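You operate a simulated robot arm through the tools that you are given. There is no shell and no other tool. Be economical: measure what you need, move in short steps, check, and stop when the job is done.

You run a simulated robot arm. Do the job below in one go: nothing can be reset, and whatever is moved stays where it is left.

TASK
Stretch the mesh till its marker meets the green line, then clip it off.
Fine: couple by the brown lever of the mesh frame first; the green clip goes on the yellow mark; wind the crank back and uncouple last.

It is judged by the outcome, as a careful person would: the job done as asked, and still so three seconds after it is handed in. It fails if anything else is knocked over, pushed out of place, dropped, spilled or broken.

THE ROBOT
A 7-joint arm with a two-finger parallel gripper, fixed in place. Base frame: the origin is at the foot of the arm, x ahead of it, y to its left, z up. Lengths are in m, angles in rad, forces in N, time in s.
With the tool pointing down near the work surface it reaches from about 0.48 to 0.92 m from the base axis. Its first joint turns from -2.007 to 2.007 rad. Payload 3.91 kg.
The tool frame sits at the grasp point between the pads (the TCP): z along the fingers, y along the line on which they close. The tips reach 0.03 m beyond it. Largest opening 0.11 m; finger width 0.02, thickness 0.01; the body of the gripper, 0.048 by 0.112 m, starts 0.055 m behind the TCP.
Orientation is that of the tool frame in the base frame, as a unit quaternion [w, x, y, z]. With the fingers straight down and closing along the base's y, the tool's x points along the base's -x, its y along +y and its z along -z.

THE INTERFACE
- The arm moves only by the tool move_arm. Its argument "rows" is a list of rows, each a list of 3 entries, a list of its own where there are three numbers: the closure in counts, from 0 (fully open) to 255 (shut), then the shift along the tool's x, y, z in units of 250 mm (1.0 is 250 mm), then the turn, a rotation vector about the tool's x, y, z in units of 45 degrees (1.0 is 45 degrees). In form: [[fingers, [tx, ty, tz], [wx, wy, wz]], ...]. A call has 1 to 10 rows; each row is the pose to reach, as a shift and turn from the pose commanded when the call began, along the tool's axes at that moment. A call with a number of a shift or a turn outside -1 to 1 is refused whole. Each row takes 0.2 s and may step no farther than 0.05 m and 0.15 rad from the row before; otherwise, or with a gripper value out of range, the whole call is refused. Where a pose cannot be reached the arm comes as near as it can. A force on the tool above 50 N (or 10 N above the force at the start of the call, whichever is more), or a blocked arm, ends the call early, and 0.2 s more pass. The fingers move at their own pace (about 0.153 m/s each) and stop on an object; they squeeze with about 40 N. The grip force told is the motor's: it shows also when the fingers shut on nothing. Time passes only in rows, and 0.2 s behind the last, so rows that repeat a pose let the fingers close. The reply holds the time, the measured pose of the TCP, the force on the tool along the base axes, the opening and the grip force, in the units named above and with some noise, and new pictures: "views" is both (left out), scene, wrist or none.
- Cameras (640 x 400 px; columns grow to the right, rows downward): "scene" is fixed at [0.3985, 0.4953, 1.4143]; the picture's right is [-0.68, -0.74, 0.00], its down [-0.45, 0.41, -0.80] and it looks along [0.59, -0.54, -0.60] (base axes); focal length 277 px, centre (320, 200). "wrist" rides on the gripper at [-0.036, 0, -0.057] in the tool frame; the picture's right is [0.00, -1.00, 0.00], its down [0.97, 0.00, -0.24] and it looks along [0.24, 0.00, 0.97] (tool axes); focal length 218 px, centre (320, 200). There is no depth. A picture from a camera that has moved, and an enlarged one, comes with that camera's place and axes in the base frame and with its lens. The place of the scene camera against the robot may be out by one fixed shift of up to 0.012 m in any direction.
- move_column(by): slides the trunk up (or, below 0, down) by that many m; the arm rides with it, the base frame stays. It gives what a move gives, with no picture.
- inspect(camera, box): a new picture of the part [left, top, right, bottom] of that camera's present view, enlarged. The clock stands still meanwhile.
- job_done(): hands the job in; it is judged then, once.

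Go step by step. Nothing tells you positions but the pictures and the camera data: compare them with the known pose of the tool, close in by small moves and look again before you grip or let go. The budget is 120 turns and 170 pictures, counting those below and the enlarged ones. Unless the task says otherwise, let go and move clear before handing in, and close with one line.

The tools are called after "Call:" as name(argument=value, ...) on one line, values as JSON. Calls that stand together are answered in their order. move_arm: Moves the arm, as the interface text tells. Its arguments: {"type":"object","properties":{"rows":{"type":"array","items":{"type":"array"}},"views":{"type":"string","enum":["both","scene","wrist","none"]}},"required":["rows"]} The other tools are called the same way: move_column (by) slides the trunk up or down; inspect (camera, box) takes an enlarged picture of a part of a camera's view; job_done () hands the job in.

At the start:

```text
clock: 0.0
ee_pos: [0.5423, -0.1191, 1.1978]
tcp_rot: [0.0, 0.0, 1.0, 0.0]
wrist_force: [-0.1, -0.6, 0.2]
opening: 0.1101
grip_force: 0.1
trunk travel left (down, up): [-0.65, 0.34]
```

scene: 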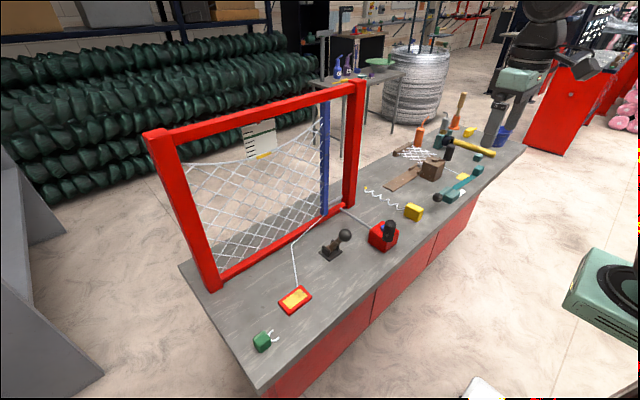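
wrist: 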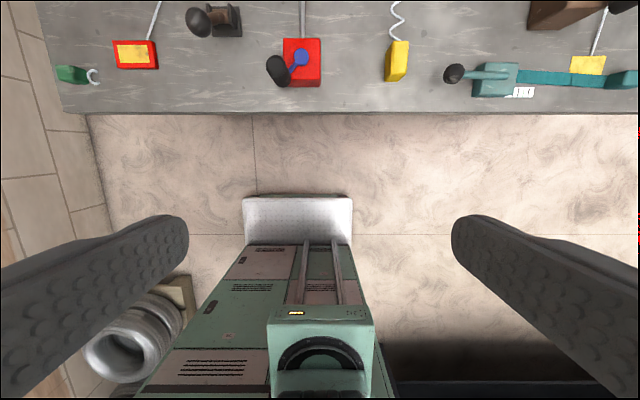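

I see a red frame with a mesh, a brown lever with a dark knob, a red crank box with a blue/black crank, a green clip, and a yellow/red pad on a cord. I'll look closer first.

Call:
inspect(camera="scene", box=[140, 70, 380, 220])

Call:
inspect(camera="scene", box=[230, 180, 450, 360])

Call:
inspect(camera="wrist", box=[40, 0, 440, 120])

Call:
inspect(camera="scene", box=[360, 80, 540, 220])

```text
2.67 times, centred on (260, 145) of scene
camera zoom: at [0.3985, 0.4953, 1.4143], right [-0.68, -0.74, 0.0], down [-0.45, 0.41, -0.8], along [0.59, -0.54, -0.6], focal length 738 px, centre (480, 347)
```

zoom: 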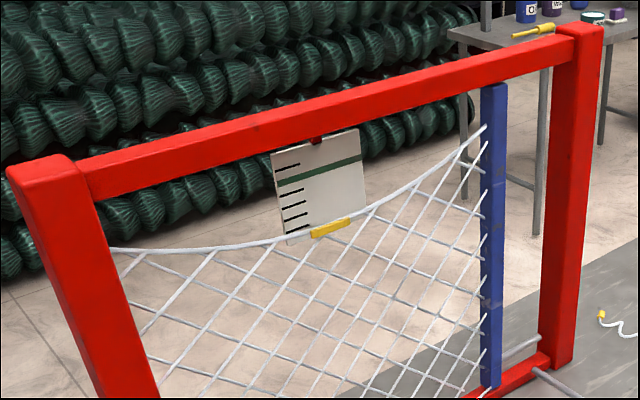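

```text
2.22 times, centred on (340, 270) of scene
camera zoom: at [0.3985, 0.4953, 1.4143], right [-0.68, -0.74, 0.0], down [-0.45, 0.41, -0.8], along [0.59, -0.54, -0.6], focal length 615 px, centre (276, 44)
```

zoom: 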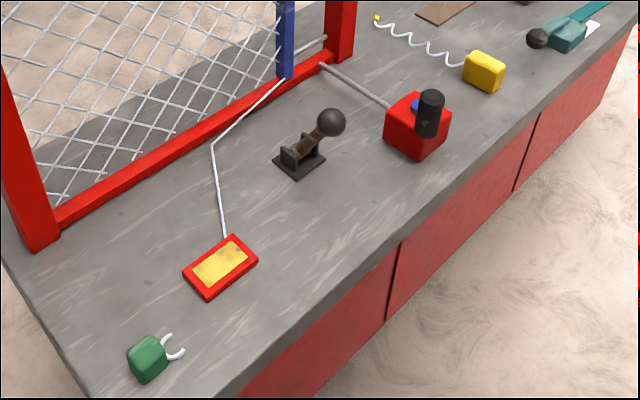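

```text
1.60 times, centred on (240, 60) of wrist
camera zoom: at [0.5787, -0.1187, 1.2553], right [0.0, -1.0, 0.0], down [-0.97, 0.0, 0.24], along [-0.24, 0.0, -0.97], focal length 349 px, centre (448, 424)
```

zoom: 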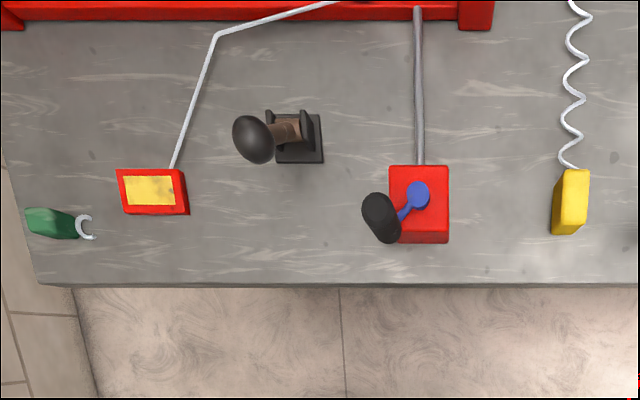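

```text
2.86 times, centred on (450, 150) of scene
camera zoom: at [0.3985, 0.4953, 1.4143], right [-0.68, -0.74, 0.0], down [-0.45, 0.41, -0.8], along [0.59, -0.54, -0.6], focal length 791 px, centre (-51, 343)
```

zoom: 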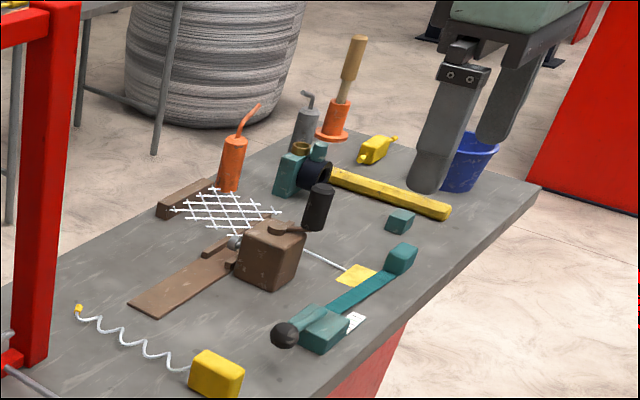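

The lever leans toward the robot (knob near (0.76, 0.065, 0.87)), the crank box is near (0.73, -0.08), the clip near (0.72, 0.385) and the pad near (0.76, 0.256). I'll move above the lever for a closer look.

Call:
move_arm(rows=[[0, [-0.099, 0.092, 0.074], [0, 0, 0]], [0, [-0.198, 0.184, 0.148], [0, 0, 0]], [0, [-0.296, 0.276, 0.221], [0, 0, 0]], [0, [-0.395, 0.368, 0.295], [0, 0, 0]], [0, [-0.494, 0.46, 0.369], [0, 0, 0]], [0, [-0.593, 0.552, 0.443], [0, 0, 0]], [0, [-0.69, 0.644, 0.516], [0, 0, 0]], [0, [-0.79, 0.736, 0.59], [0, 0, 0]], [0, [-0.79, 0.736, 0.59], [0, 0, 0]]])

```text
clock: 2.0
ee_pos: [0.7401, 0.0641, 1.0475]
tcp_rot: [0.001, 0.001, 1.0, 0.0]
wrist_force: [-1.2, 0.7, -0.2]
opening: 0.1105
grip_force: 0.0
trunk travel left (down, up): [-0.65, 0.34]
camera wrist: at [0.7762, 0.0656, 1.1058], right [0.0, -1.0, 0.0], down [-0.97, 0.0, 0.24], along [-0.24, 0.0, -0.97], focal length 218 px, centre (320, 200)
```

scene: 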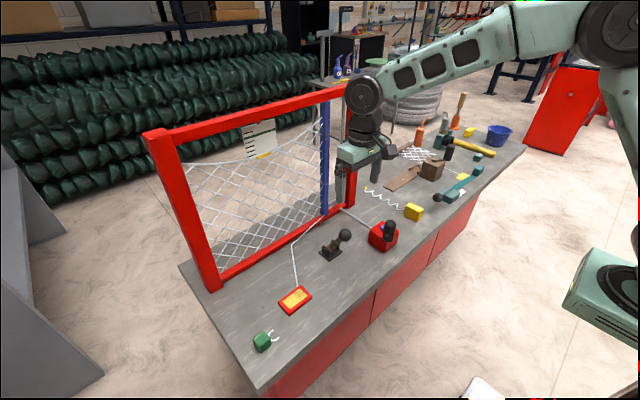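
wrist: 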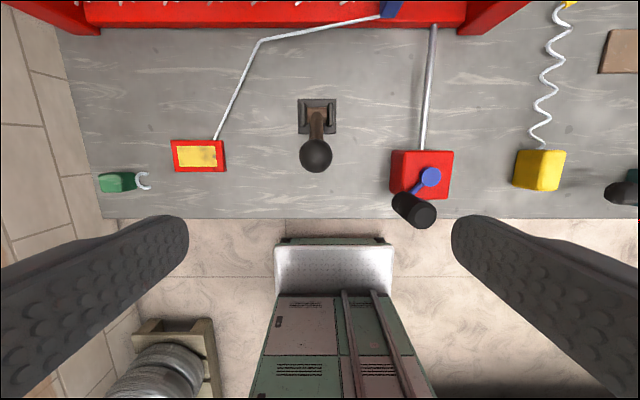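

The lever's hinge runs along y, with the knob at about (0.766, 0.069, 0.87). I'll lower around the knob with the fingers open and check.

Call:
move_arm(rows=[[0, [-0.03, 0.016, 0.15], [0, 0, 0]], [0, [-0.06, 0.016, 0.3], [0, 0, 0]], [0, [-0.09, 0.016, 0.45], [0, 0, 0]], [0, [-0.104, 0.016, 0.6], [0, 0, 0]], [0, [-0.104, 0.016, 0.712], [0, 0, 0]], [0, [-0.104, 0.016, 0.712], [0, 0, 0]]])

Call:
inspect(camera="scene", box=[270, 130, 430, 280])

```text
clock: 3.4
ee_pos: [0.7657, 0.0688, 0.8711]
tcp_rot: [0.0, 0.0, 1.0, 0.0]
wrist_force: [0.1, -1.0, 0.0]
opening: 0.11
grip_force: 0.1
trunk travel left (down, up): [-0.65, 0.34]
camera wrist: at [0.8021, 0.0695, 0.9292], right [0.0, -1.0, 0.0], down [-0.97, 0.0, 0.24], along [-0.24, 0.0, -0.97], focal length 218 px, centre (320, 200)
```

scene: 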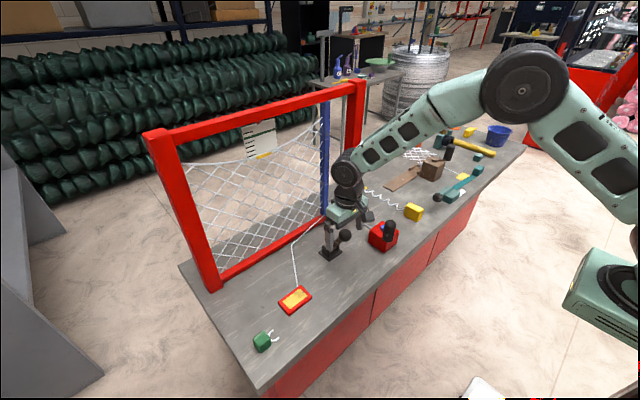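
wrist: 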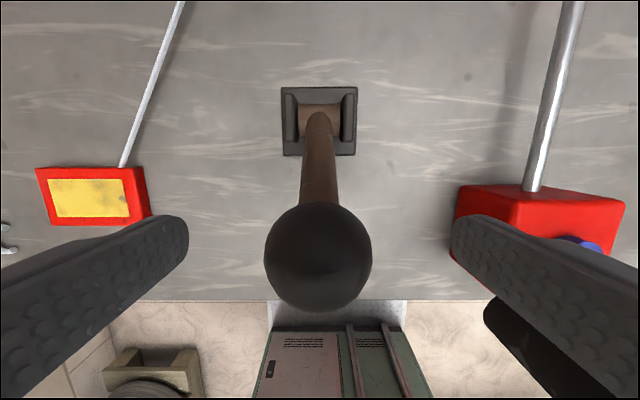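

```text
2.67 times, centred on (350, 205) of scene
camera zoom: at [0.3985, 0.4953, 1.4143], right [-0.68, -0.74, 0.0], down [-0.45, 0.41, -0.8], along [0.59, -0.54, -0.6], focal length 738 px, centre (240, 187)
```

zoom: 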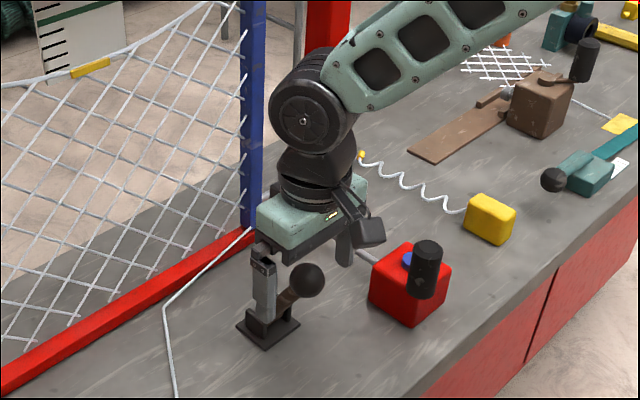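

The knob is centred between the fingers. I'll nudge forward 3 mm and close on it.

Call:
move_arm(rows=[[0, [-0.012, 0.004, 0], [0, 0, 0]], [255, [-0.012, 0.004, 0], [0, 0, 0]], [255, [-0.012, 0.004, 0], [0, 0, 0]], [255, [-0.012, 0.004, 0], [0, 0, 0]]], views="none")

```text
clock: 4.4
ee_pos: [0.7689, 0.0696, 0.8724]
tcp_rot: [0.0, 0.0, 1.0, 0.0]
wrist_force: [-0.8, -2.5, -1.2]
opening: 0.037
grip_force: 45.1
trunk travel left (down, up): [-0.65, 0.34]
```

The knob is gripped (37 mm). I'll swing it forward along its arc, the first half first.

Call:
move_arm(rows=[[255, [-0.028, 0, -0.013], [0, 0, 0]], [255, [-0.055, 0, -0.023], [0, 0, 0]], [255, [-0.094, 0, -0.035], [0, 0, 0]], [255, [-0.132, 0, -0.044], [0, 0, 0]], [255, [-0.172, 0, -0.048], [0, 0, 0]], [255, [-0.212, 0, -0.05], [0, 0, 0]]])

```text
clock: 5.8
ee_pos: [0.8225, 0.0697, 0.8858]
tcp_rot: [0.001, 0.001, 1.0, 0.001]
wrist_force: [-11.6, -4.3, 6.5]
opening: 0.0368
grip_force: 45.2
trunk travel left (down, up): [-0.65, 0.34]
camera wrist: at [0.8587, 0.07, 0.9435], right [0.0, -1.0, 0.0], down [-0.97, 0.0, 0.24], along [-0.24, 0.0, -0.97], focal length 218 px, centre (320, 200)
```

scene: 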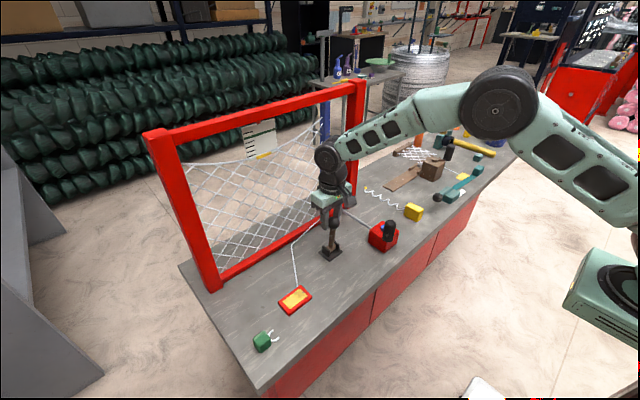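
wrist: 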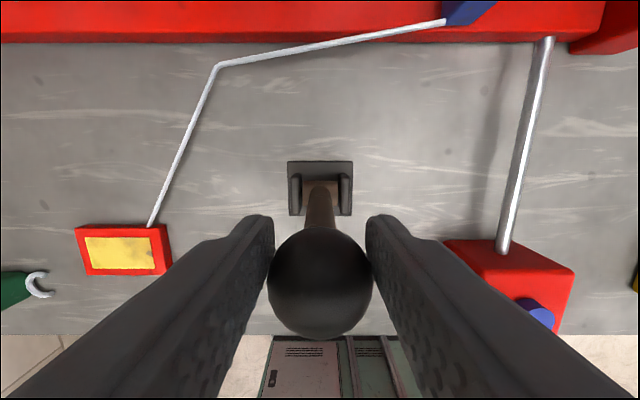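

The lever follows the arc well. I'll continue to the other side, tilting the gripper back to stay clear of the frame.

Call:
move_arm(rows=[[255, [-0.04, 0, 0.002], [0, -0.08, 0]], [255, [-0.08, 0, 0.007], [0, -0.16, 0]], [255, [-0.12, 0, 0.016], [0, -0.24, 0]], [255, [-0.157, 0, 0.028], [0, -0.32, 0]], [255, [-0.188, 0, 0.041], [0, -0.36, 0]], [255, [-0.216, 0, 0.054], [0, -0.4, 0]]])

Call:
inspect(camera="scene", box=[230, 80, 430, 280])

```text
clock: 7.2
ee_pos: [0.8752, 0.0708, 0.8698]
tcp_rot: [0.156, 0.0, 0.988, 0.0]
wrist_force: [0.6, -0.8, -0.4]
opening: 0.0001
grip_force: 37.7
trunk travel left (down, up): [-0.65, 0.34]
camera wrist: at [0.893, 0.0707, 0.9374], right [0.0, -1.0, 0.0], down [-1.0, 0.0, -0.07], along [0.07, 0.0, -1.0], focal length 218 px, centre (320, 200)
```

scene: 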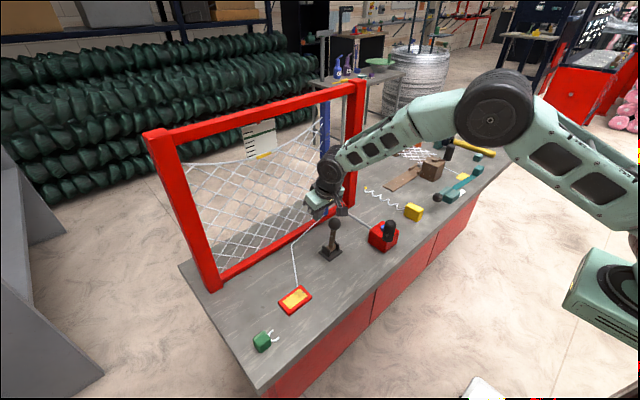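
wrist: 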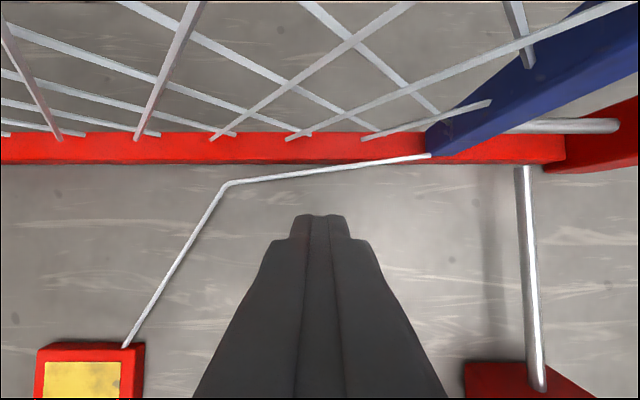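

```text
2.00 times, centred on (330, 180) of scene
camera zoom: at [0.3985, 0.4953, 1.4143], right [-0.68, -0.74, 0.0], down [-0.45, 0.41, -0.8], along [0.59, -0.54, -0.6], focal length 553 px, centre (300, 240)
```

zoom: 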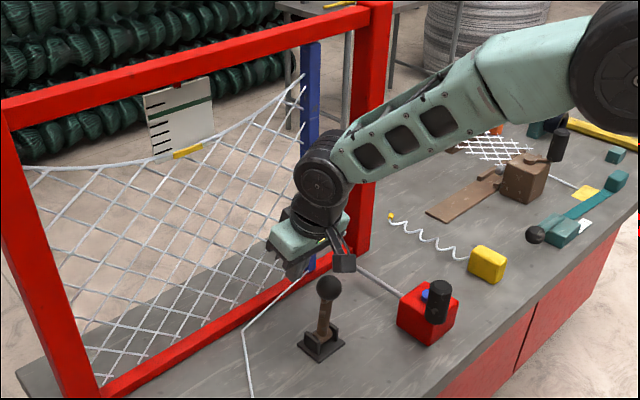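

The knob slipped out and the lever now looks nearly upright. I'll lift, come back over it and look.

Call:
move_arm(rows=[[255, [-0.062, 0, -0.19], [0, 0, 0]], [255, [-0.124, 0, -0.38], [0, 0, 0]], [150, [0.047, 0, -0.436], [0, 0.19, 0]], [0, [0.219, 0, -0.492], [0, 0.38, 0]], [0, [0.219, 0, -0.492], [0, 0.4, 0]], [0, [0.219, 0, -0.492], [0, 0.4, 0]]])

Call:
inspect(camera="scene", box=[270, 200, 410, 290])

```text
clock: 8.6
ee_pos: [0.7848, 0.0693, 0.97]
tcp_rot: [0.001, 0.0, 1.0, 0.0]
wrist_force: [-0.2, 0.0, -0.7]
opening: 0.1102
grip_force: 0.0
trunk travel left (down, up): [-0.65, 0.34]
camera wrist: at [0.8212, 0.0699, 1.0285], right [0.0, -1.0, 0.0], down [-0.97, 0.0, 0.24], along [-0.24, 0.0, -0.97], focal length 218 px, centre (320, 200)
```

scene: 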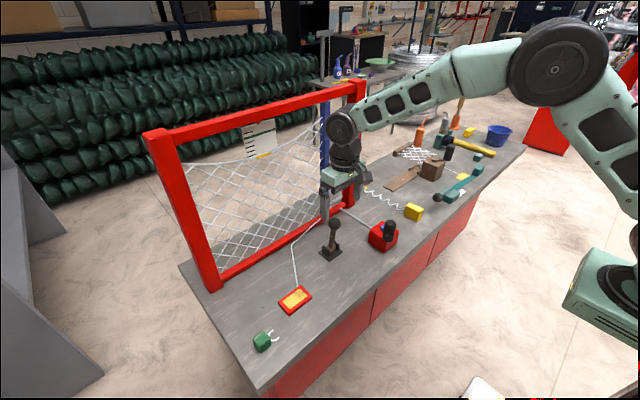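
wrist: 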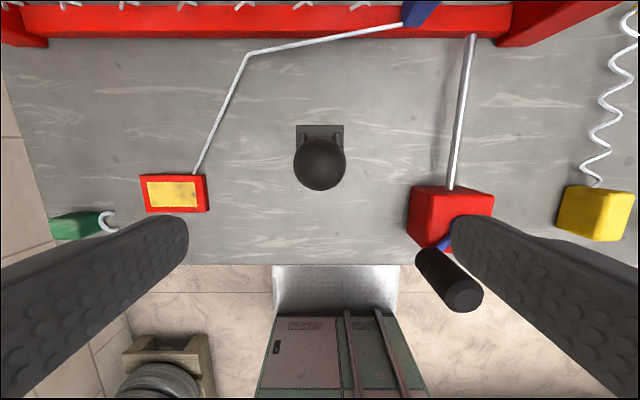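

```text
4.44 times, centred on (340, 245) of scene
camera zoom: at [0.3985, 0.4953, 1.4143], right [-0.68, -0.74, 0.0], down [-0.45, 0.41, -0.8], along [0.59, -0.54, -0.6], focal length 1230 px, centre (231, 0)
```

zoom: 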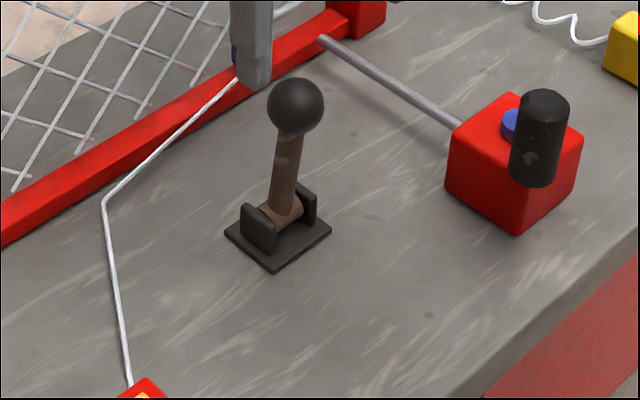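

The knob is at about x = 0.81, so the lever is around 6° short of upright. I'll test gently with closed fingers from behind whether it is at its stop.

Call:
move_arm(rows=[[255, [0.1, 0, 0], [0, 0, 0]], [255, [0.1, 0, 0], [0, 0, 0]], [255, [0.1, 0, 0.0], [0, 0, 0]], [255, [0.1, 0, 0.17], [0, 0, 0]], [255, [0.1, 0, 0.34], [0, 0, 0]], [255, [0.06, 0, 0.34], [0, 0, 0]], [255, [0.03, 0, 0.34], [0, 0, 0]], [255, [0.01, 0, 0.34], [0, 0, 0]], [255, [-0.01, 0, 0.34], [0, 0, 0]]])

```text
clock: 10.6
ee_pos: [0.7874, 0.0694, 0.8852]
tcp_rot: [0.0, 0.0, 1.0, 0.0]
wrist_force: [-2.3, -0.1, 0.9]
opening: 0.0
grip_force: 37.4
trunk travel left (down, up): [-0.65, 0.34]
camera wrist: at [0.8239, 0.0708, 0.9437], right [0.0, -1.0, 0.0], down [-0.97, 0.0, 0.24], along [-0.24, 0.0, -0.97], focal length 218 px, centre (320, 200)
```

scene: 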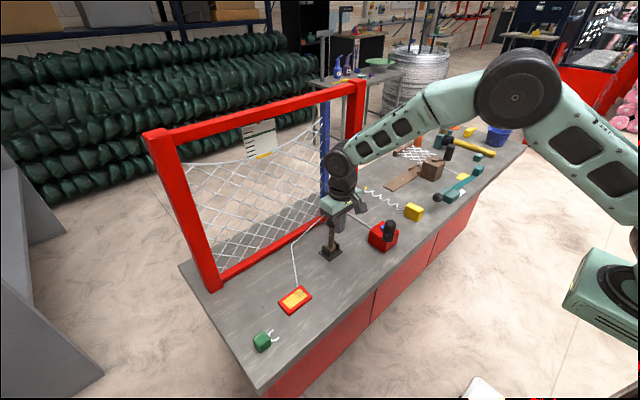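
wrist: 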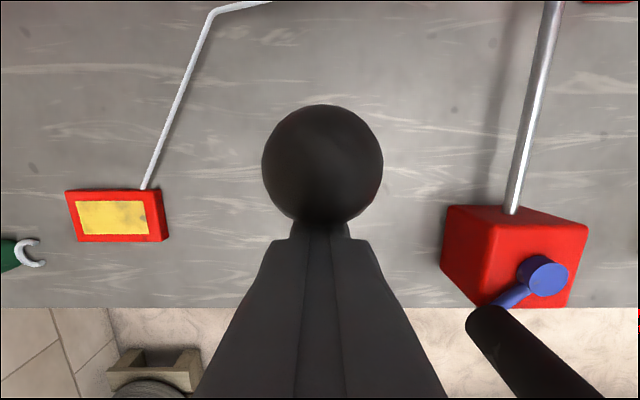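

Light contact, and the knob has moved a little. I'll continue pushing in small steps.

Call:
move_arm(rows=[[255, [-0.02, 0, 0.0], [0, 0, 0]], [255, [-0.04, 0, 0], [0, 0, 0]], [255, [-0.06, 0, 0], [0, 0, 0]], [255, [-0.08, 0, 0], [0, 0, 0]]])

```text
clock: 11.6
ee_pos: [0.8081, 0.0697, 0.8849]
tcp_rot: [0.0, 0.0, 1.0, 0.0]
wrist_force: [-0.1, 0.3, -0.1]
opening: 0.0001
grip_force: 37.7
trunk travel left (down, up): [-0.65, 0.34]
camera wrist: at [0.8449, 0.0703, 0.9427], right [0.0, -1.0, 0.0], down [-0.97, 0.0, 0.24], along [-0.24, 0.0, -0.97], focal length 218 px, centre (320, 200)
```

scene: 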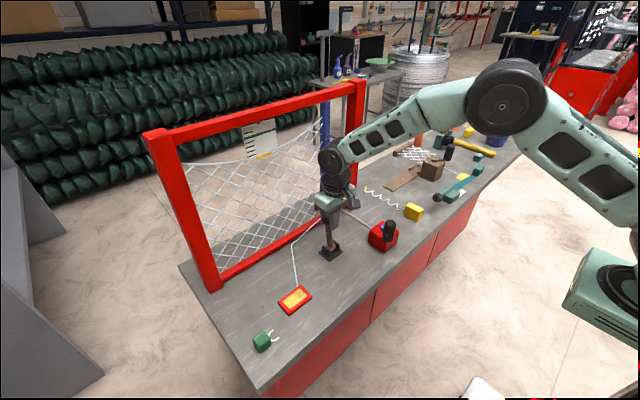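
wrist: 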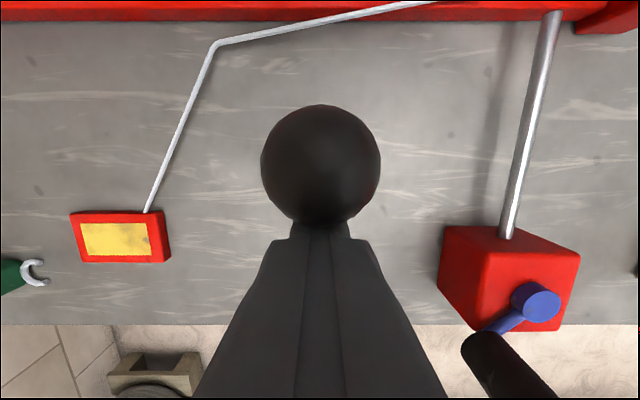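

The lever moves freely. I'll keep going toward the far end.

Call:
move_arm(rows=[[255, [-0.03, 0, 0.003], [0, 0, 0]], [255, [-0.06, 0, 0.008], [0, 0, 0]], [255, [-0.09, 0, 0.015], [0, 0, 0]], [255, [-0.12, 0, 0.022], [0, 0, 0]], [255, [-0.15, 0, 0.034], [0, 0, 0]], [255, [-0.17, 0, 0.042], [0, 0, 0]]])

```text
clock: 13.0
ee_pos: [0.8463, 0.0704, 0.8752]
tcp_rot: [-0.003, 0.0, 1.0, 0.0]
wrist_force: [-30.6, -3.0, 9.7]
opening: 0.0001
grip_force: 37.9
trunk travel left (down, up): [-0.65, 0.34]
camera wrist: at [0.8835, 0.0713, 0.9336], right [0.0, -1.0, 0.0], down [-0.97, 0.0, 0.25], along [-0.25, 0.0, -0.97], focal length 218 px, centre (320, 200)
```

scene: 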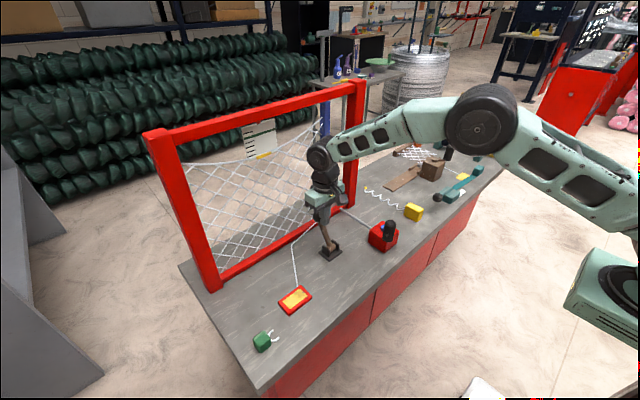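
wrist: 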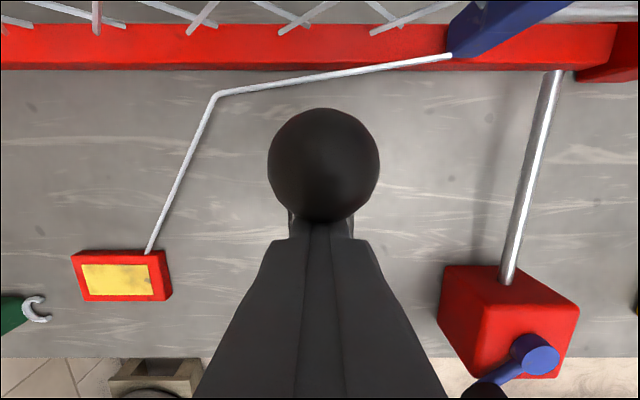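

A 30 N resistance at about 28° forward: the lever is at its stop, so coupled. Now I'll back off and move above the crank handle.

Call:
move_arm(rows=[[255, [0.08, 0, -0.16], [0, 0, 0]], [255, [0.16, 0, -0.32], [0, 0, 0]], [120, [0.22, -0.06, -0.48], [0, 0, 0]], [0, [0.35, -0.17, -0.48], [0, 0, 0]], [0, [0.47, -0.28, -0.48], [0, 0, 0]], [0, [0.55, -0.4, -0.48], [0, 0, 0]], [0, [0.588, -0.46, -0.48], [0, 0, 0]], [0, [0.588, -0.46, -0.48], [0, 0, 0]]])

Call:
inspect(camera="scene", box=[270, 190, 430, 280])

```text
clock: 14.8
ee_pos: [0.704, -0.0444, 0.9971]
tcp_rot: [0.0, 0.0, 1.0, 0.0]
wrist_force: [0.5, 0.4, -0.5]
opening: 0.11
grip_force: 0.0
trunk travel left (down, up): [-0.65, 0.34]
camera wrist: at [0.7398, -0.0448, 1.055], right [0.0, -1.0, 0.0], down [-0.97, 0.0, 0.24], along [-0.24, 0.0, -0.97], focal length 218 px, centre (320, 200)
```

scene: 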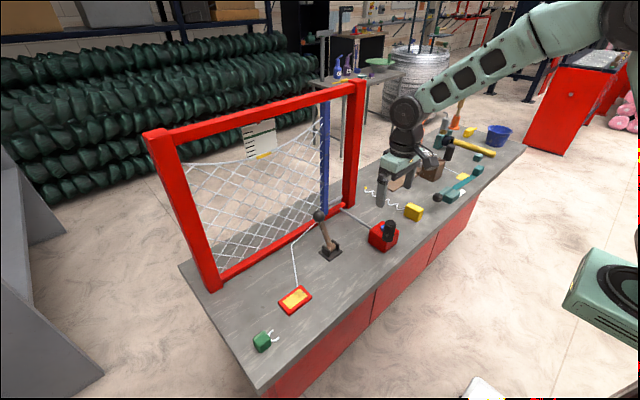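
wrist: 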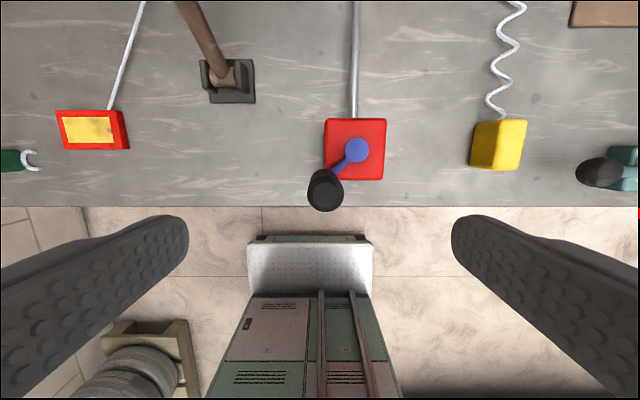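

```text
4.00 times, centred on (350, 235) of scene
camera zoom: at [0.3985, 0.4953, 1.4143], right [-0.68, -0.74, 0.0], down [-0.45, 0.41, -0.8], along [0.59, -0.54, -0.6], focal length 1107 px, centre (200, 60)
```

zoom: 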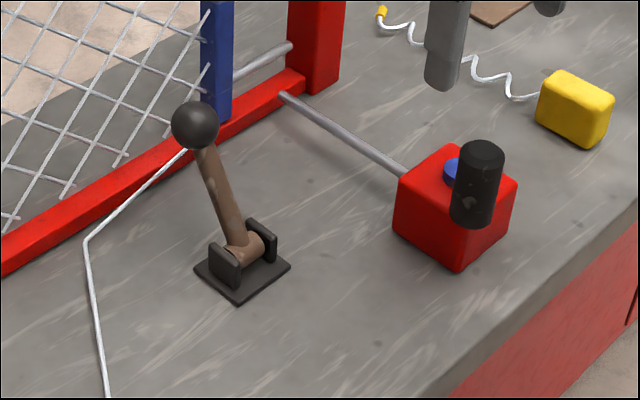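

The lever is now thrown toward the frame. I'll descend onto the crank handle at (0.702, -0.048) and grip it.

Call:
move_arm(rows=[[0, [0.008, -0.014, 0.17], [0, 0, 0]], [0, [0.008, -0.014, 0.34], [0, 0, 0]], [0, [0.008, -0.014, 0.516], [0, 0, 0]], [0, [0.008, -0.014, 0.516], [0, 0, 0]]])

Call:
inspect(camera="scene", box=[310, 170, 470, 280])

```text
clock: 15.8
ee_pos: [0.7025, -0.0472, 0.8668]
tcp_rot: [0.001, 0.0, 1.0, 0.0]
wrist_force: [-0.9, -0.4, 0.1]
opening: 0.11
grip_force: 0.2
trunk travel left (down, up): [-0.65, 0.34]
camera wrist: at [0.7384, -0.0468, 0.9254], right [0.0, -1.0, 0.0], down [-0.97, 0.0, 0.24], along [-0.24, 0.0, -0.97], focal length 218 px, centre (320, 200)
```

scene: 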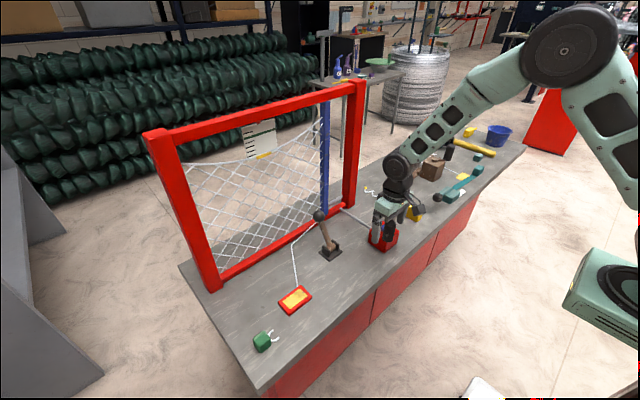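
wrist: 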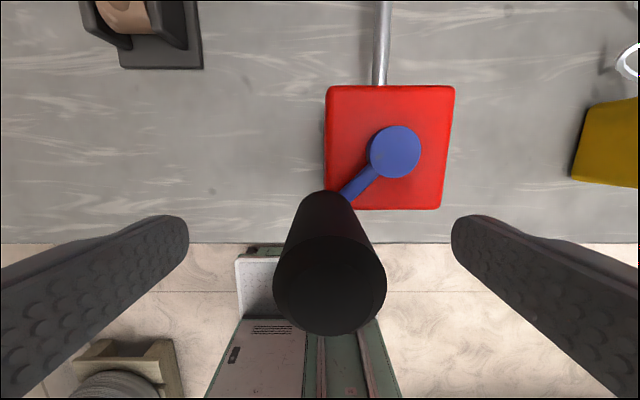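

```text
3.64 times, centred on (390, 225) of scene
camera zoom: at [0.3985, 0.4953, 1.4143], right [-0.68, -0.74, 0.0], down [-0.45, 0.41, -0.8], along [0.59, -0.54, -0.6], focal length 1006 px, centre (66, 109)
```

zoom: 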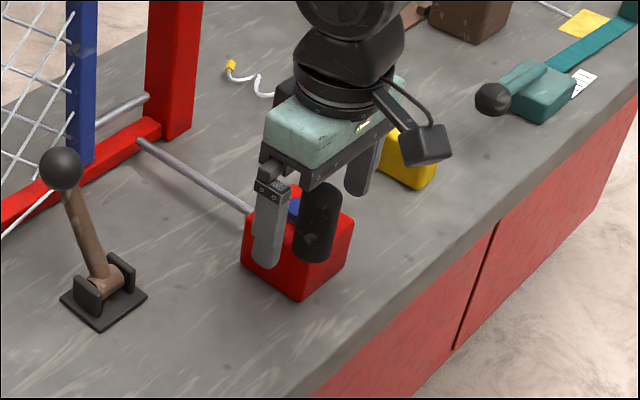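

The handle is at about (0.71, -0.05). I'll shift to centre it and close.

Call:
move_arm(rows=[[0, [-0.032, -0.013, 0], [0, 0, 0]], [255, [-0.032, -0.013, 0], [0, 0, 0]], [255, [-0.032, -0.013, 0], [0, 0, 0]], [255, [-0.032, -0.013, 0], [0, 0, 0]]], views="wrist")

```text
clock: 16.8
ee_pos: [0.71, -0.0497, 0.8666]
tcp_rot: [0.0, 0.0, 1.0, 0.0]
wrist_force: [-0.6, 2.0, -3.0]
opening: 0.031
grip_force: 44.9
trunk travel left (down, up): [-0.65, 0.34]
camera wrist: at [0.7466, -0.0497, 0.9252], right [0.0, -1.0, 0.0], down [-0.97, 0.0, 0.24], along [-0.24, 0.0, -0.97], focal length 218 px, centre (320, 200)
```

wrist: 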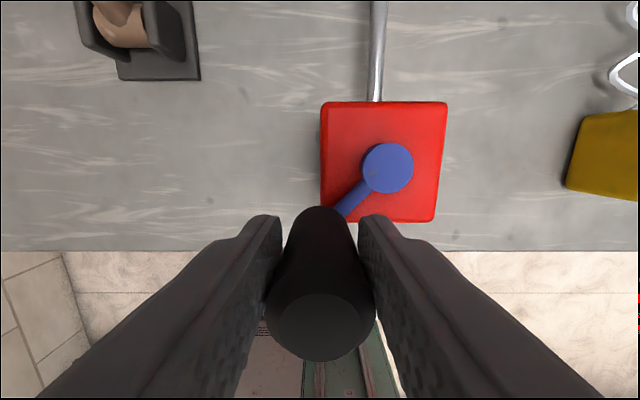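

The measured diameter puts the handle axis nearer x = 0.702, so I'm gripping its edge. I'll reopen, recentre and grip again.

Call:
move_arm(rows=[[0, [0, 0, 0], [0, 0, 0]], [0, [0.034, 0, 0.02], [0, 0, 0]], [0, [0.034, 0, 0.02], [0, 0, 0]], [255, [0.034, 0, 0.02], [0, 0, 0]], [255, [0.034, 0, 0.02], [0, 0, 0]], [255, [0.034, 0, 0.02], [0, 0, 0]]], views="both")

Call:
inspect(camera="scene", box=[340, 170, 430, 270])

```text
clock: 18.2
ee_pos: [0.7015, -0.0494, 0.8615]
tcp_rot: [0.0, 0.0, 1.0, 0.001]
wrist_force: [-1.4, 3.0, 0.7]
opening: 0.0309
grip_force: 44.9
trunk travel left (down, up): [-0.65, 0.34]
camera wrist: at [0.7377, -0.0503, 0.9208], right [0.0, -1.0, 0.0], down [-0.97, 0.0, 0.24], along [-0.24, 0.0, -0.97], focal length 218 px, centre (320, 200)
```

scene: 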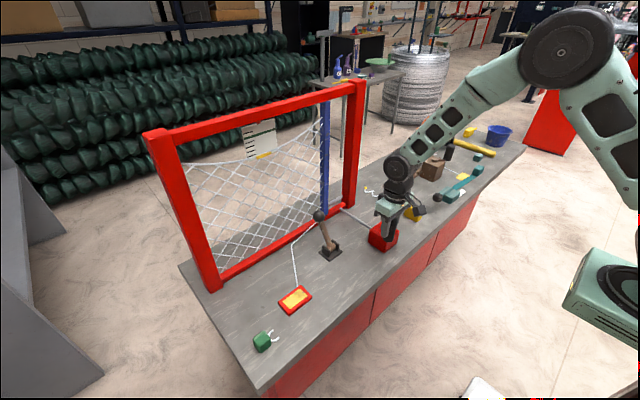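
wrist: 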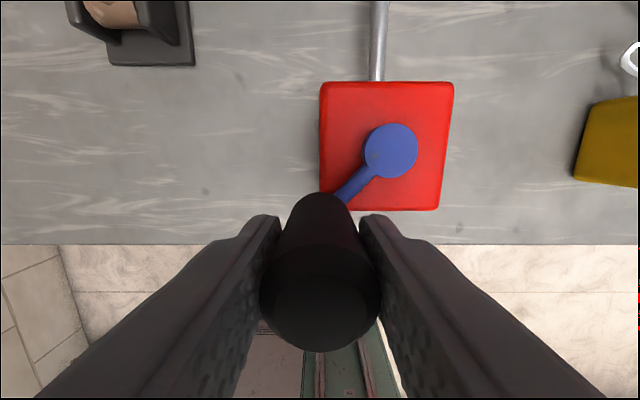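

```text
4.00 times, centred on (385, 220) of scene
camera zoom: at [0.3985, 0.4953, 1.4143], right [-0.68, -0.74, 0.0], down [-0.45, 0.41, -0.8], along [0.59, -0.54, -0.6], focal length 1107 px, centre (60, 120)
```

zoom: 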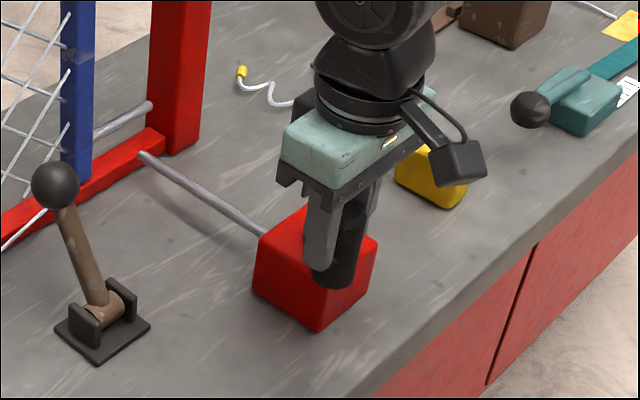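

Now the grip is well centred. The hub is at (0.736, -0.085) with radius 0.049 m, so I'll try a small clockwise turn to feel the direction.

Call:
move_arm(rows=[[255, [-0.013, 0.011, 0], [0, 0, 0]], [255, [-0.027, 0.022, 0], [0, 0, 0]], [255, [-0.042, 0.031, 0], [0, 0, 0]], [255, [-0.057, 0.039, 0], [0, 0, 0]]], views="wrist")

Call:
inspect(camera="scene", box=[210, 70, 370, 240])

```text
clock: 18.9
ee_pos: [0.7025, -0.0487, 0.8628]
tcp_rot: [-0.008, 0.002, 1.0, -0.003]
wrist_force: [-17.8, -8.7, 23.8]
opening: 0.0315
grip_force: 45.3
trunk travel left (down, up): [-0.65, 0.34]
stopped in row 3: the force on the tool passed its limit (the readings are from after the stop); the commanded pose is now the measured one
camera wrist: at [0.7401, -0.0491, 0.92], right [0.0, -1.0, 0.01], down [-0.97, 0.01, 0.26], along [-0.26, 0.0, -0.97], focal length 218 px, centre (320, 200)
```

wrist: 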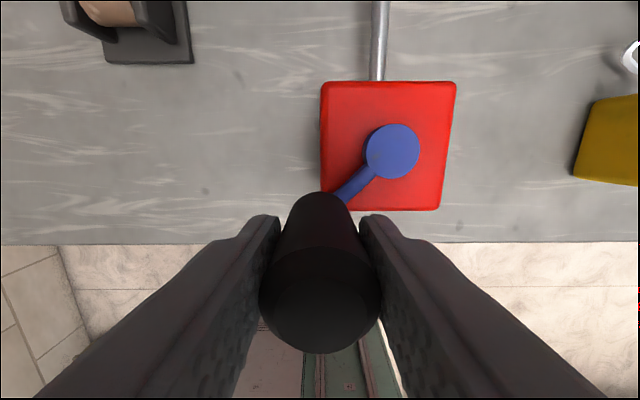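

```text
2.35 times, centred on (290, 155) of scene
camera zoom: at [0.3985, 0.4953, 1.4143], right [-0.68, -0.74, 0.0], down [-0.45, 0.41, -0.8], along [0.59, -0.54, -0.6], focal length 651 px, centre (391, 306)
```

zoom: 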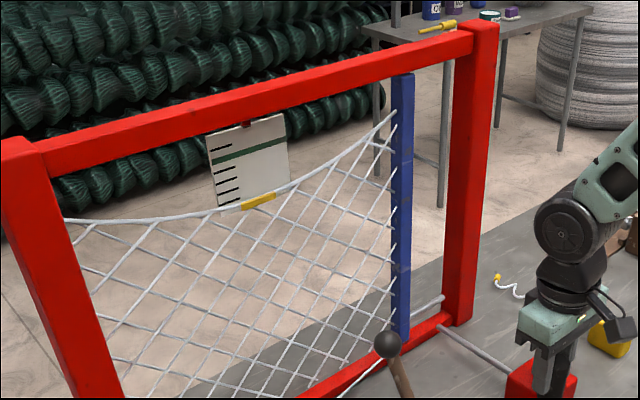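

Clockwise is blocked by a stop, so winding goes counter-clockwise. I'll try 20° that way.

Call:
move_arm(rows=[[255, [0.012, -0.014, 0], [0, -0.02, 0]], [255, [0.025, -0.028, 0], [0, -0.02, 0]], [255, [0.034, -0.042, 0], [0, -0.02, 0]], [255, [0.043, -0.057, 0], [0, -0.02, 0]]], views="wrist")

Call:
inspect(camera="scene", box=[210, 70, 370, 240])

```text
clock: 19.9
ee_pos: [0.6934, -0.0613, 0.8614]
tcp_rot: [0.002, 0.001, 1.0, -0.003]
wrist_force: [-9.3, 7.4, 26.4]
opening: 0.0313
grip_force: 45.2
trunk travel left (down, up): [-0.65, 0.34]
camera wrist: at [0.7299, -0.0613, 0.9205], right [0.0, -1.0, 0.0], down [-0.97, 0.0, 0.24], along [-0.24, 0.0, -0.97], focal length 218 px, centre (320, 200)
```

wrist: 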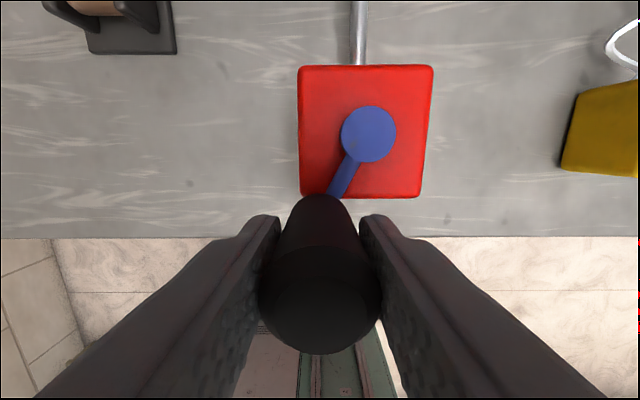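

```text
2.35 times, centred on (290, 155) of scene
camera zoom: at [0.3985, 0.4953, 1.4143], right [-0.68, -0.74, 0.0], down [-0.45, 0.41, -0.8], along [0.59, -0.54, -0.6], focal length 651 px, centre (391, 306)
```

zoom: 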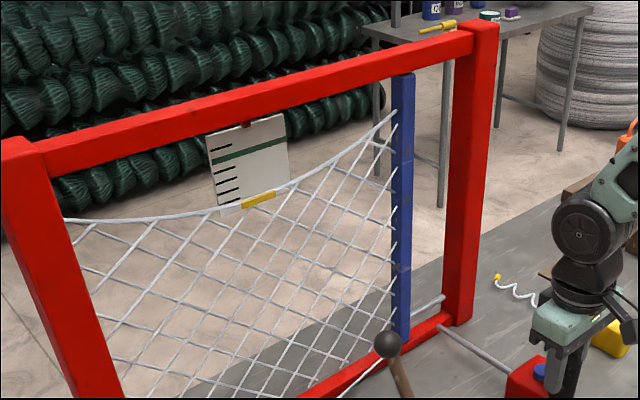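

Counter-clockwise winds it. I'll continue along the circle by about 70°.

Call:
move_arm(rows=[[255, [0.008, -0.024, -0.006], [0, 0, 0]], [255, [0.016, -0.051, -0.008], [0, 0, 0]], [255, [0.019, -0.078, -0.008], [0, 0, 0]], [255, [0.018, -0.105, -0.008], [0, 0, 0]], [255, [0.014, -0.132, -0.008], [0, 0, 0]], [255, [0.006, -0.158, -0.008], [0, 0, 0]], [255, [-0.005, -0.183, -0.008], [0, 0, 0]], [255, [-0.02, -0.206, -0.008], [0, 0, 0]], [255, [-0.038, -0.226, -0.008], [0, 0, 0]]], views="wrist")

Call:
inspect(camera="scene", box=[210, 70, 370, 240])

```text
clock: 21.9
ee_pos: [0.7028, -0.1208, 0.8605]
tcp_rot: [-0.001, 0.003, 1.0, -0.002]
wrist_force: [-15.5, -13.4, -22.2]
opening: 0.0315
grip_force: 44.9
trunk travel left (down, up): [-0.65, 0.34]
camera wrist: at [0.7396, -0.1207, 0.9204], right [0.0, -1.0, 0.01], down [-0.97, 0.01, 0.24], along [-0.24, 0.0, -0.97], focal length 218 px, centre (320, 200)
```

wrist: 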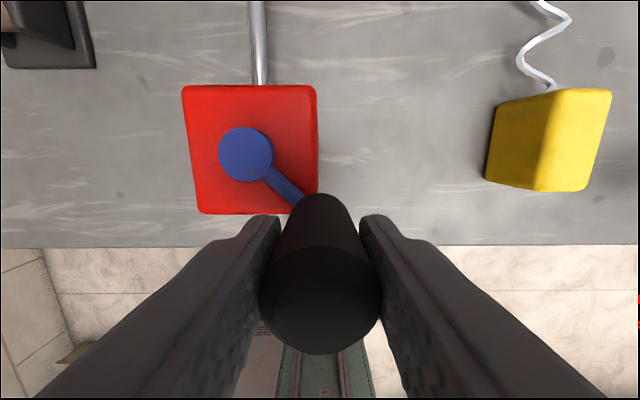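

```text
2.35 times, centred on (290, 155) of scene
camera zoom: at [0.3985, 0.4953, 1.4143], right [-0.68, -0.74, 0.0], down [-0.45, 0.41, -0.8], along [0.59, -0.54, -0.6], focal length 651 px, centre (391, 306)
```

zoom: 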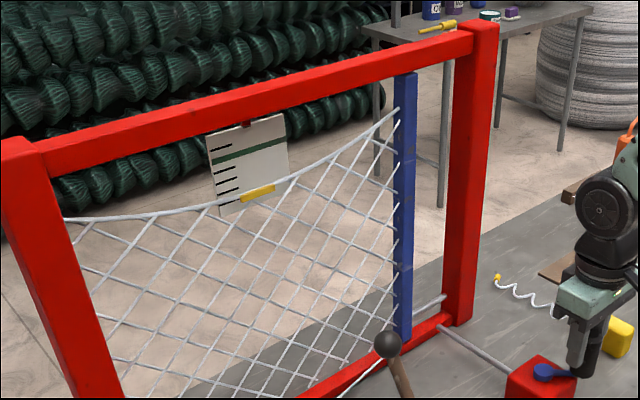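

The marker is rising slowly, so I'll continue the circle for another 80°.

Call:
move_arm(rows=[[255, [-0.02, -0.018, 0.008], [0, 0, 0]], [255, [-0.043, -0.033, 0.008], [0, 0, 0]], [255, [-0.068, -0.044, 0.008], [0, 0, 0]], [255, [-0.094, -0.052, 0.008], [0, 0, 0]], [255, [-0.121, -0.056, 0.008], [0, 0, 0]], [255, [-0.148, -0.057, 0.008], [0, 0, 0]], [255, [-0.175, -0.054, 0.008], [0, 0, 0]], [255, [-0.202, -0.046, 0.008], [0, 0, 0]], [255, [-0.227, -0.036, 0.008], [0, 0, 0]], [255, [-0.25, -0.022, 0.008], [0, 0, 0]]], views="wrist")

Call:
inspect(camera="scene", box=[210, 70, 370, 240])

```text
clock: 24.1
ee_pos: [0.7691, -0.1255, 0.8621]
tcp_rot: [0.003, 0.002, 1.0, -0.002]
wrist_force: [14.5, -17.8, 16.0]
opening: 0.0311
grip_force: 44.9
trunk travel left (down, up): [-0.65, 0.34]
camera wrist: at [0.8044, -0.1243, 0.9206], right [0.0, -1.0, 0.0], down [-0.97, 0.0, 0.24], along [-0.24, 0.0, -0.97], focal length 218 px, centre (320, 200)
```

wrist: 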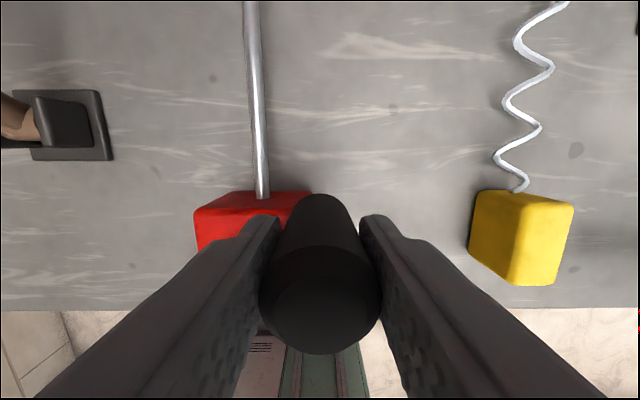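

```text
2.35 times, centred on (290, 155) of scene
camera zoom: at [0.3985, 0.4953, 1.4143], right [-0.68, -0.74, 0.0], down [-0.45, 0.41, -0.8], along [0.59, -0.54, -0.6], focal length 651 px, centre (391, 306)
```

zoom: 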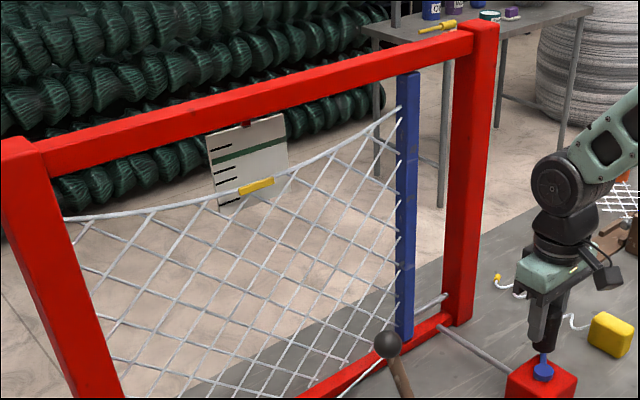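

The marker is about a third of the way up. I'll continue another 80°.

Call:
move_arm(rows=[[255, [-0.021, 0.017, -0.004], [0, 0, 0]], [255, [-0.04, 0.037, -0.004], [0, 0, 0]], [255, [-0.055, 0.06, -0.004], [0, 0, 0]], [255, [-0.068, 0.084, -0.004], [0, 0, 0]], [255, [-0.076, 0.11, -0.004], [0, 0, 0]], [255, [-0.082, 0.136, -0.004], [0, 0, 0]], [255, [-0.083, 0.164, -0.004], [0, 0, 0]], [255, [-0.081, 0.19, -0.004], [0, 0, 0]], [255, [-0.075, 0.217, -0.004], [0, 0, 0]], [255, [-0.065, 0.242, -0.004], [0, 0, 0]]], views="wrist")

Call:
inspect(camera="scene", box=[210, 70, 370, 240])

```text
clock: 26.3
ee_pos: [0.7819, -0.0634, 0.8612]
tcp_rot: [0.0, 0.0, 1.0, -0.002]
wrist_force: [13.2, 7.3, 6.6]
opening: 0.0313
grip_force: 45.2
trunk travel left (down, up): [-0.65, 0.34]
camera wrist: at [0.8188, -0.0622, 0.9203], right [0.0, -1.0, 0.0], down [-0.97, 0.0, 0.24], along [-0.24, 0.0, -0.97], focal length 218 px, centre (320, 200)
```

wrist: 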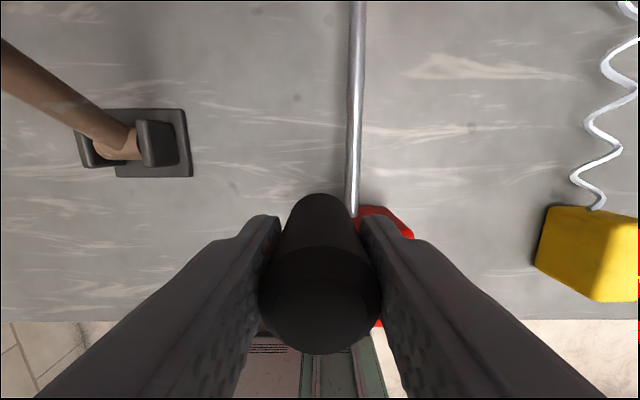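

```text
2.35 times, centred on (290, 155) of scene
camera zoom: at [0.3985, 0.4953, 1.4143], right [-0.68, -0.74, 0.0], down [-0.45, 0.41, -0.8], along [0.59, -0.54, -0.6], focal length 651 px, centre (391, 306)
```

zoom: 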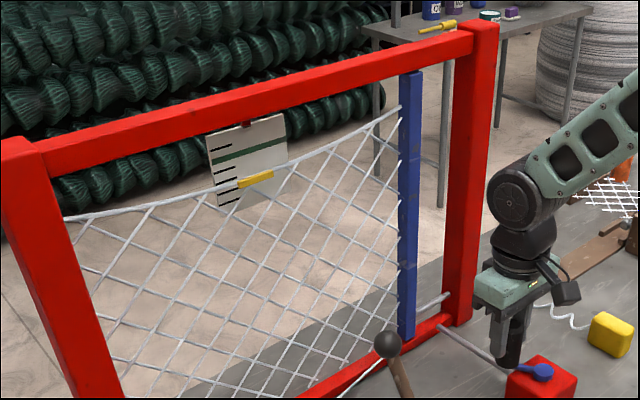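

About halfway. Continuing another 80°.

Call:
move_arm(rows=[[255, [0.013, 0.024, 0], [0, 0, 0]], [255, [0.03, 0.046, 0], [0, 0, 0]], [255, [0.049, 0.065, 0], [0, 0, 0]], [255, [0.07, 0.081, 0], [0, 0, 0]], [255, [0.094, 0.094, 0], [0, 0, 0]], [255, [0.12, 0.104, 0], [0, 0, 0]], [255, [0.146, 0.11, 0], [0, 0, 0]], [255, [0.173, 0.113, 0], [0, 0, 0]], [255, [0.2, 0.111, 0], [0, 0, 0]], [255, [0.227, 0.106, 0], [0, 0, 0]]], views="none")

Call:
inspect(camera="scene", box=[210, 90, 310, 180])

```text
clock: 28.5
ee_pos: [0.725, -0.0366, 0.862]
tcp_rot: [0.0, 0.002, 1.0, -0.002]
wrist_force: [-1.5, 11.5, 14.0]
opening: 0.0311
grip_force: 44.6
trunk travel left (down, up): [-0.65, 0.34]
```

```text
4.44 times, centred on (260, 135) of scene
camera zoom: at [0.3985, 0.4953, 1.4143], right [-0.68, -0.74, 0.0], down [-0.45, 0.41, -0.8], along [0.59, -0.54, -0.6], focal length 1230 px, centre (587, 489)
```

zoom: 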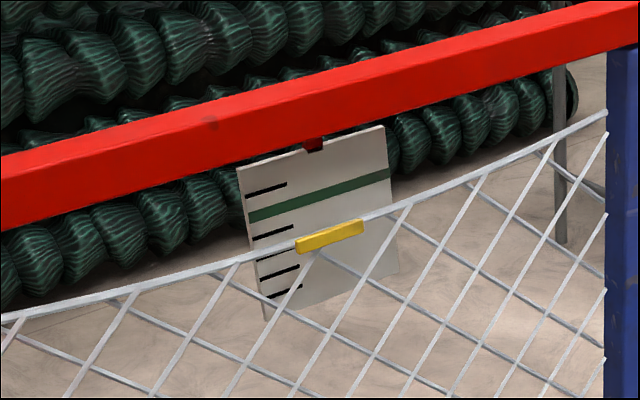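

The marker is about 44 zoomed px below the line here. Another 80°.

Call:
move_arm(rows=[[255, [0.026, -0.009, -0.002], [0, 0, 0]], [255, [0.05, -0.021, -0.002], [0, 0, 0]], [255, [0.072, -0.037, -0.002], [0, 0, 0]], [255, [0.092, -0.055, -0.002], [0, 0, 0]], [255, [0.11, -0.076, -0.002], [0, 0, 0]], [255, [0.124, -0.1, -0.002], [0, 0, 0]], [255, [0.134, -0.125, -0.002], [0, 0, 0]], [255, [0.141, -0.151, -0.002], [0, 0, 0]], [255, [0.144, -0.178, -0.002], [0, 0, 0]], [255, [0.144, -0.206, -0.002], [0, 0, 0]]], views="wrist")

Call:
inspect(camera="scene", box=[210, 90, 310, 180])

```text
clock: 30.7
ee_pos: [0.6869, -0.0905, 0.8625]
tcp_rot: [-0.001, 0.001, 1.0, -0.002]
wrist_force: [-22.9, -1.7, -7.7]
opening: 0.0314
grip_force: 45.2
trunk travel left (down, up): [-0.65, 0.34]
camera wrist: at [0.7245, -0.0893, 0.9202], right [0.0, -1.0, 0.01], down [-0.97, 0.01, 0.24], along [-0.24, 0.0, -0.97], focal length 218 px, centre (320, 200)
```

wrist: 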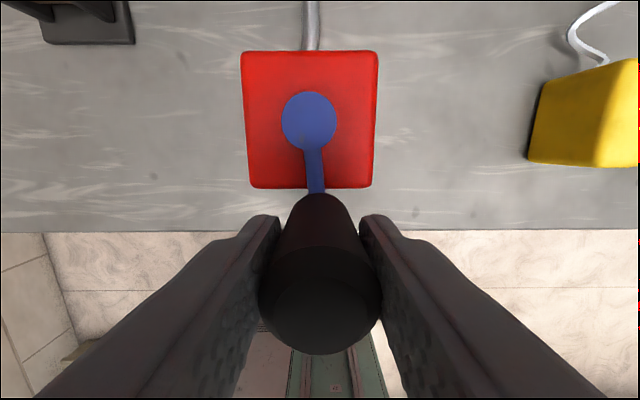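

```text
4.44 times, centred on (260, 135) of scene
camera zoom: at [0.3985, 0.4953, 1.4143], right [-0.68, -0.74, 0.0], down [-0.45, 0.41, -0.8], along [0.59, -0.54, -0.6], focal length 1230 px, centre (587, 489)
```

zoom: 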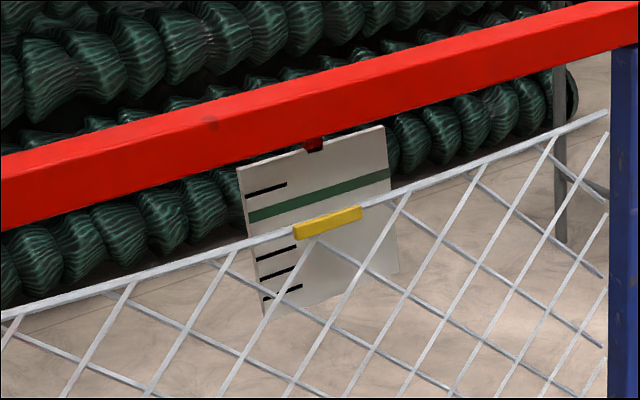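

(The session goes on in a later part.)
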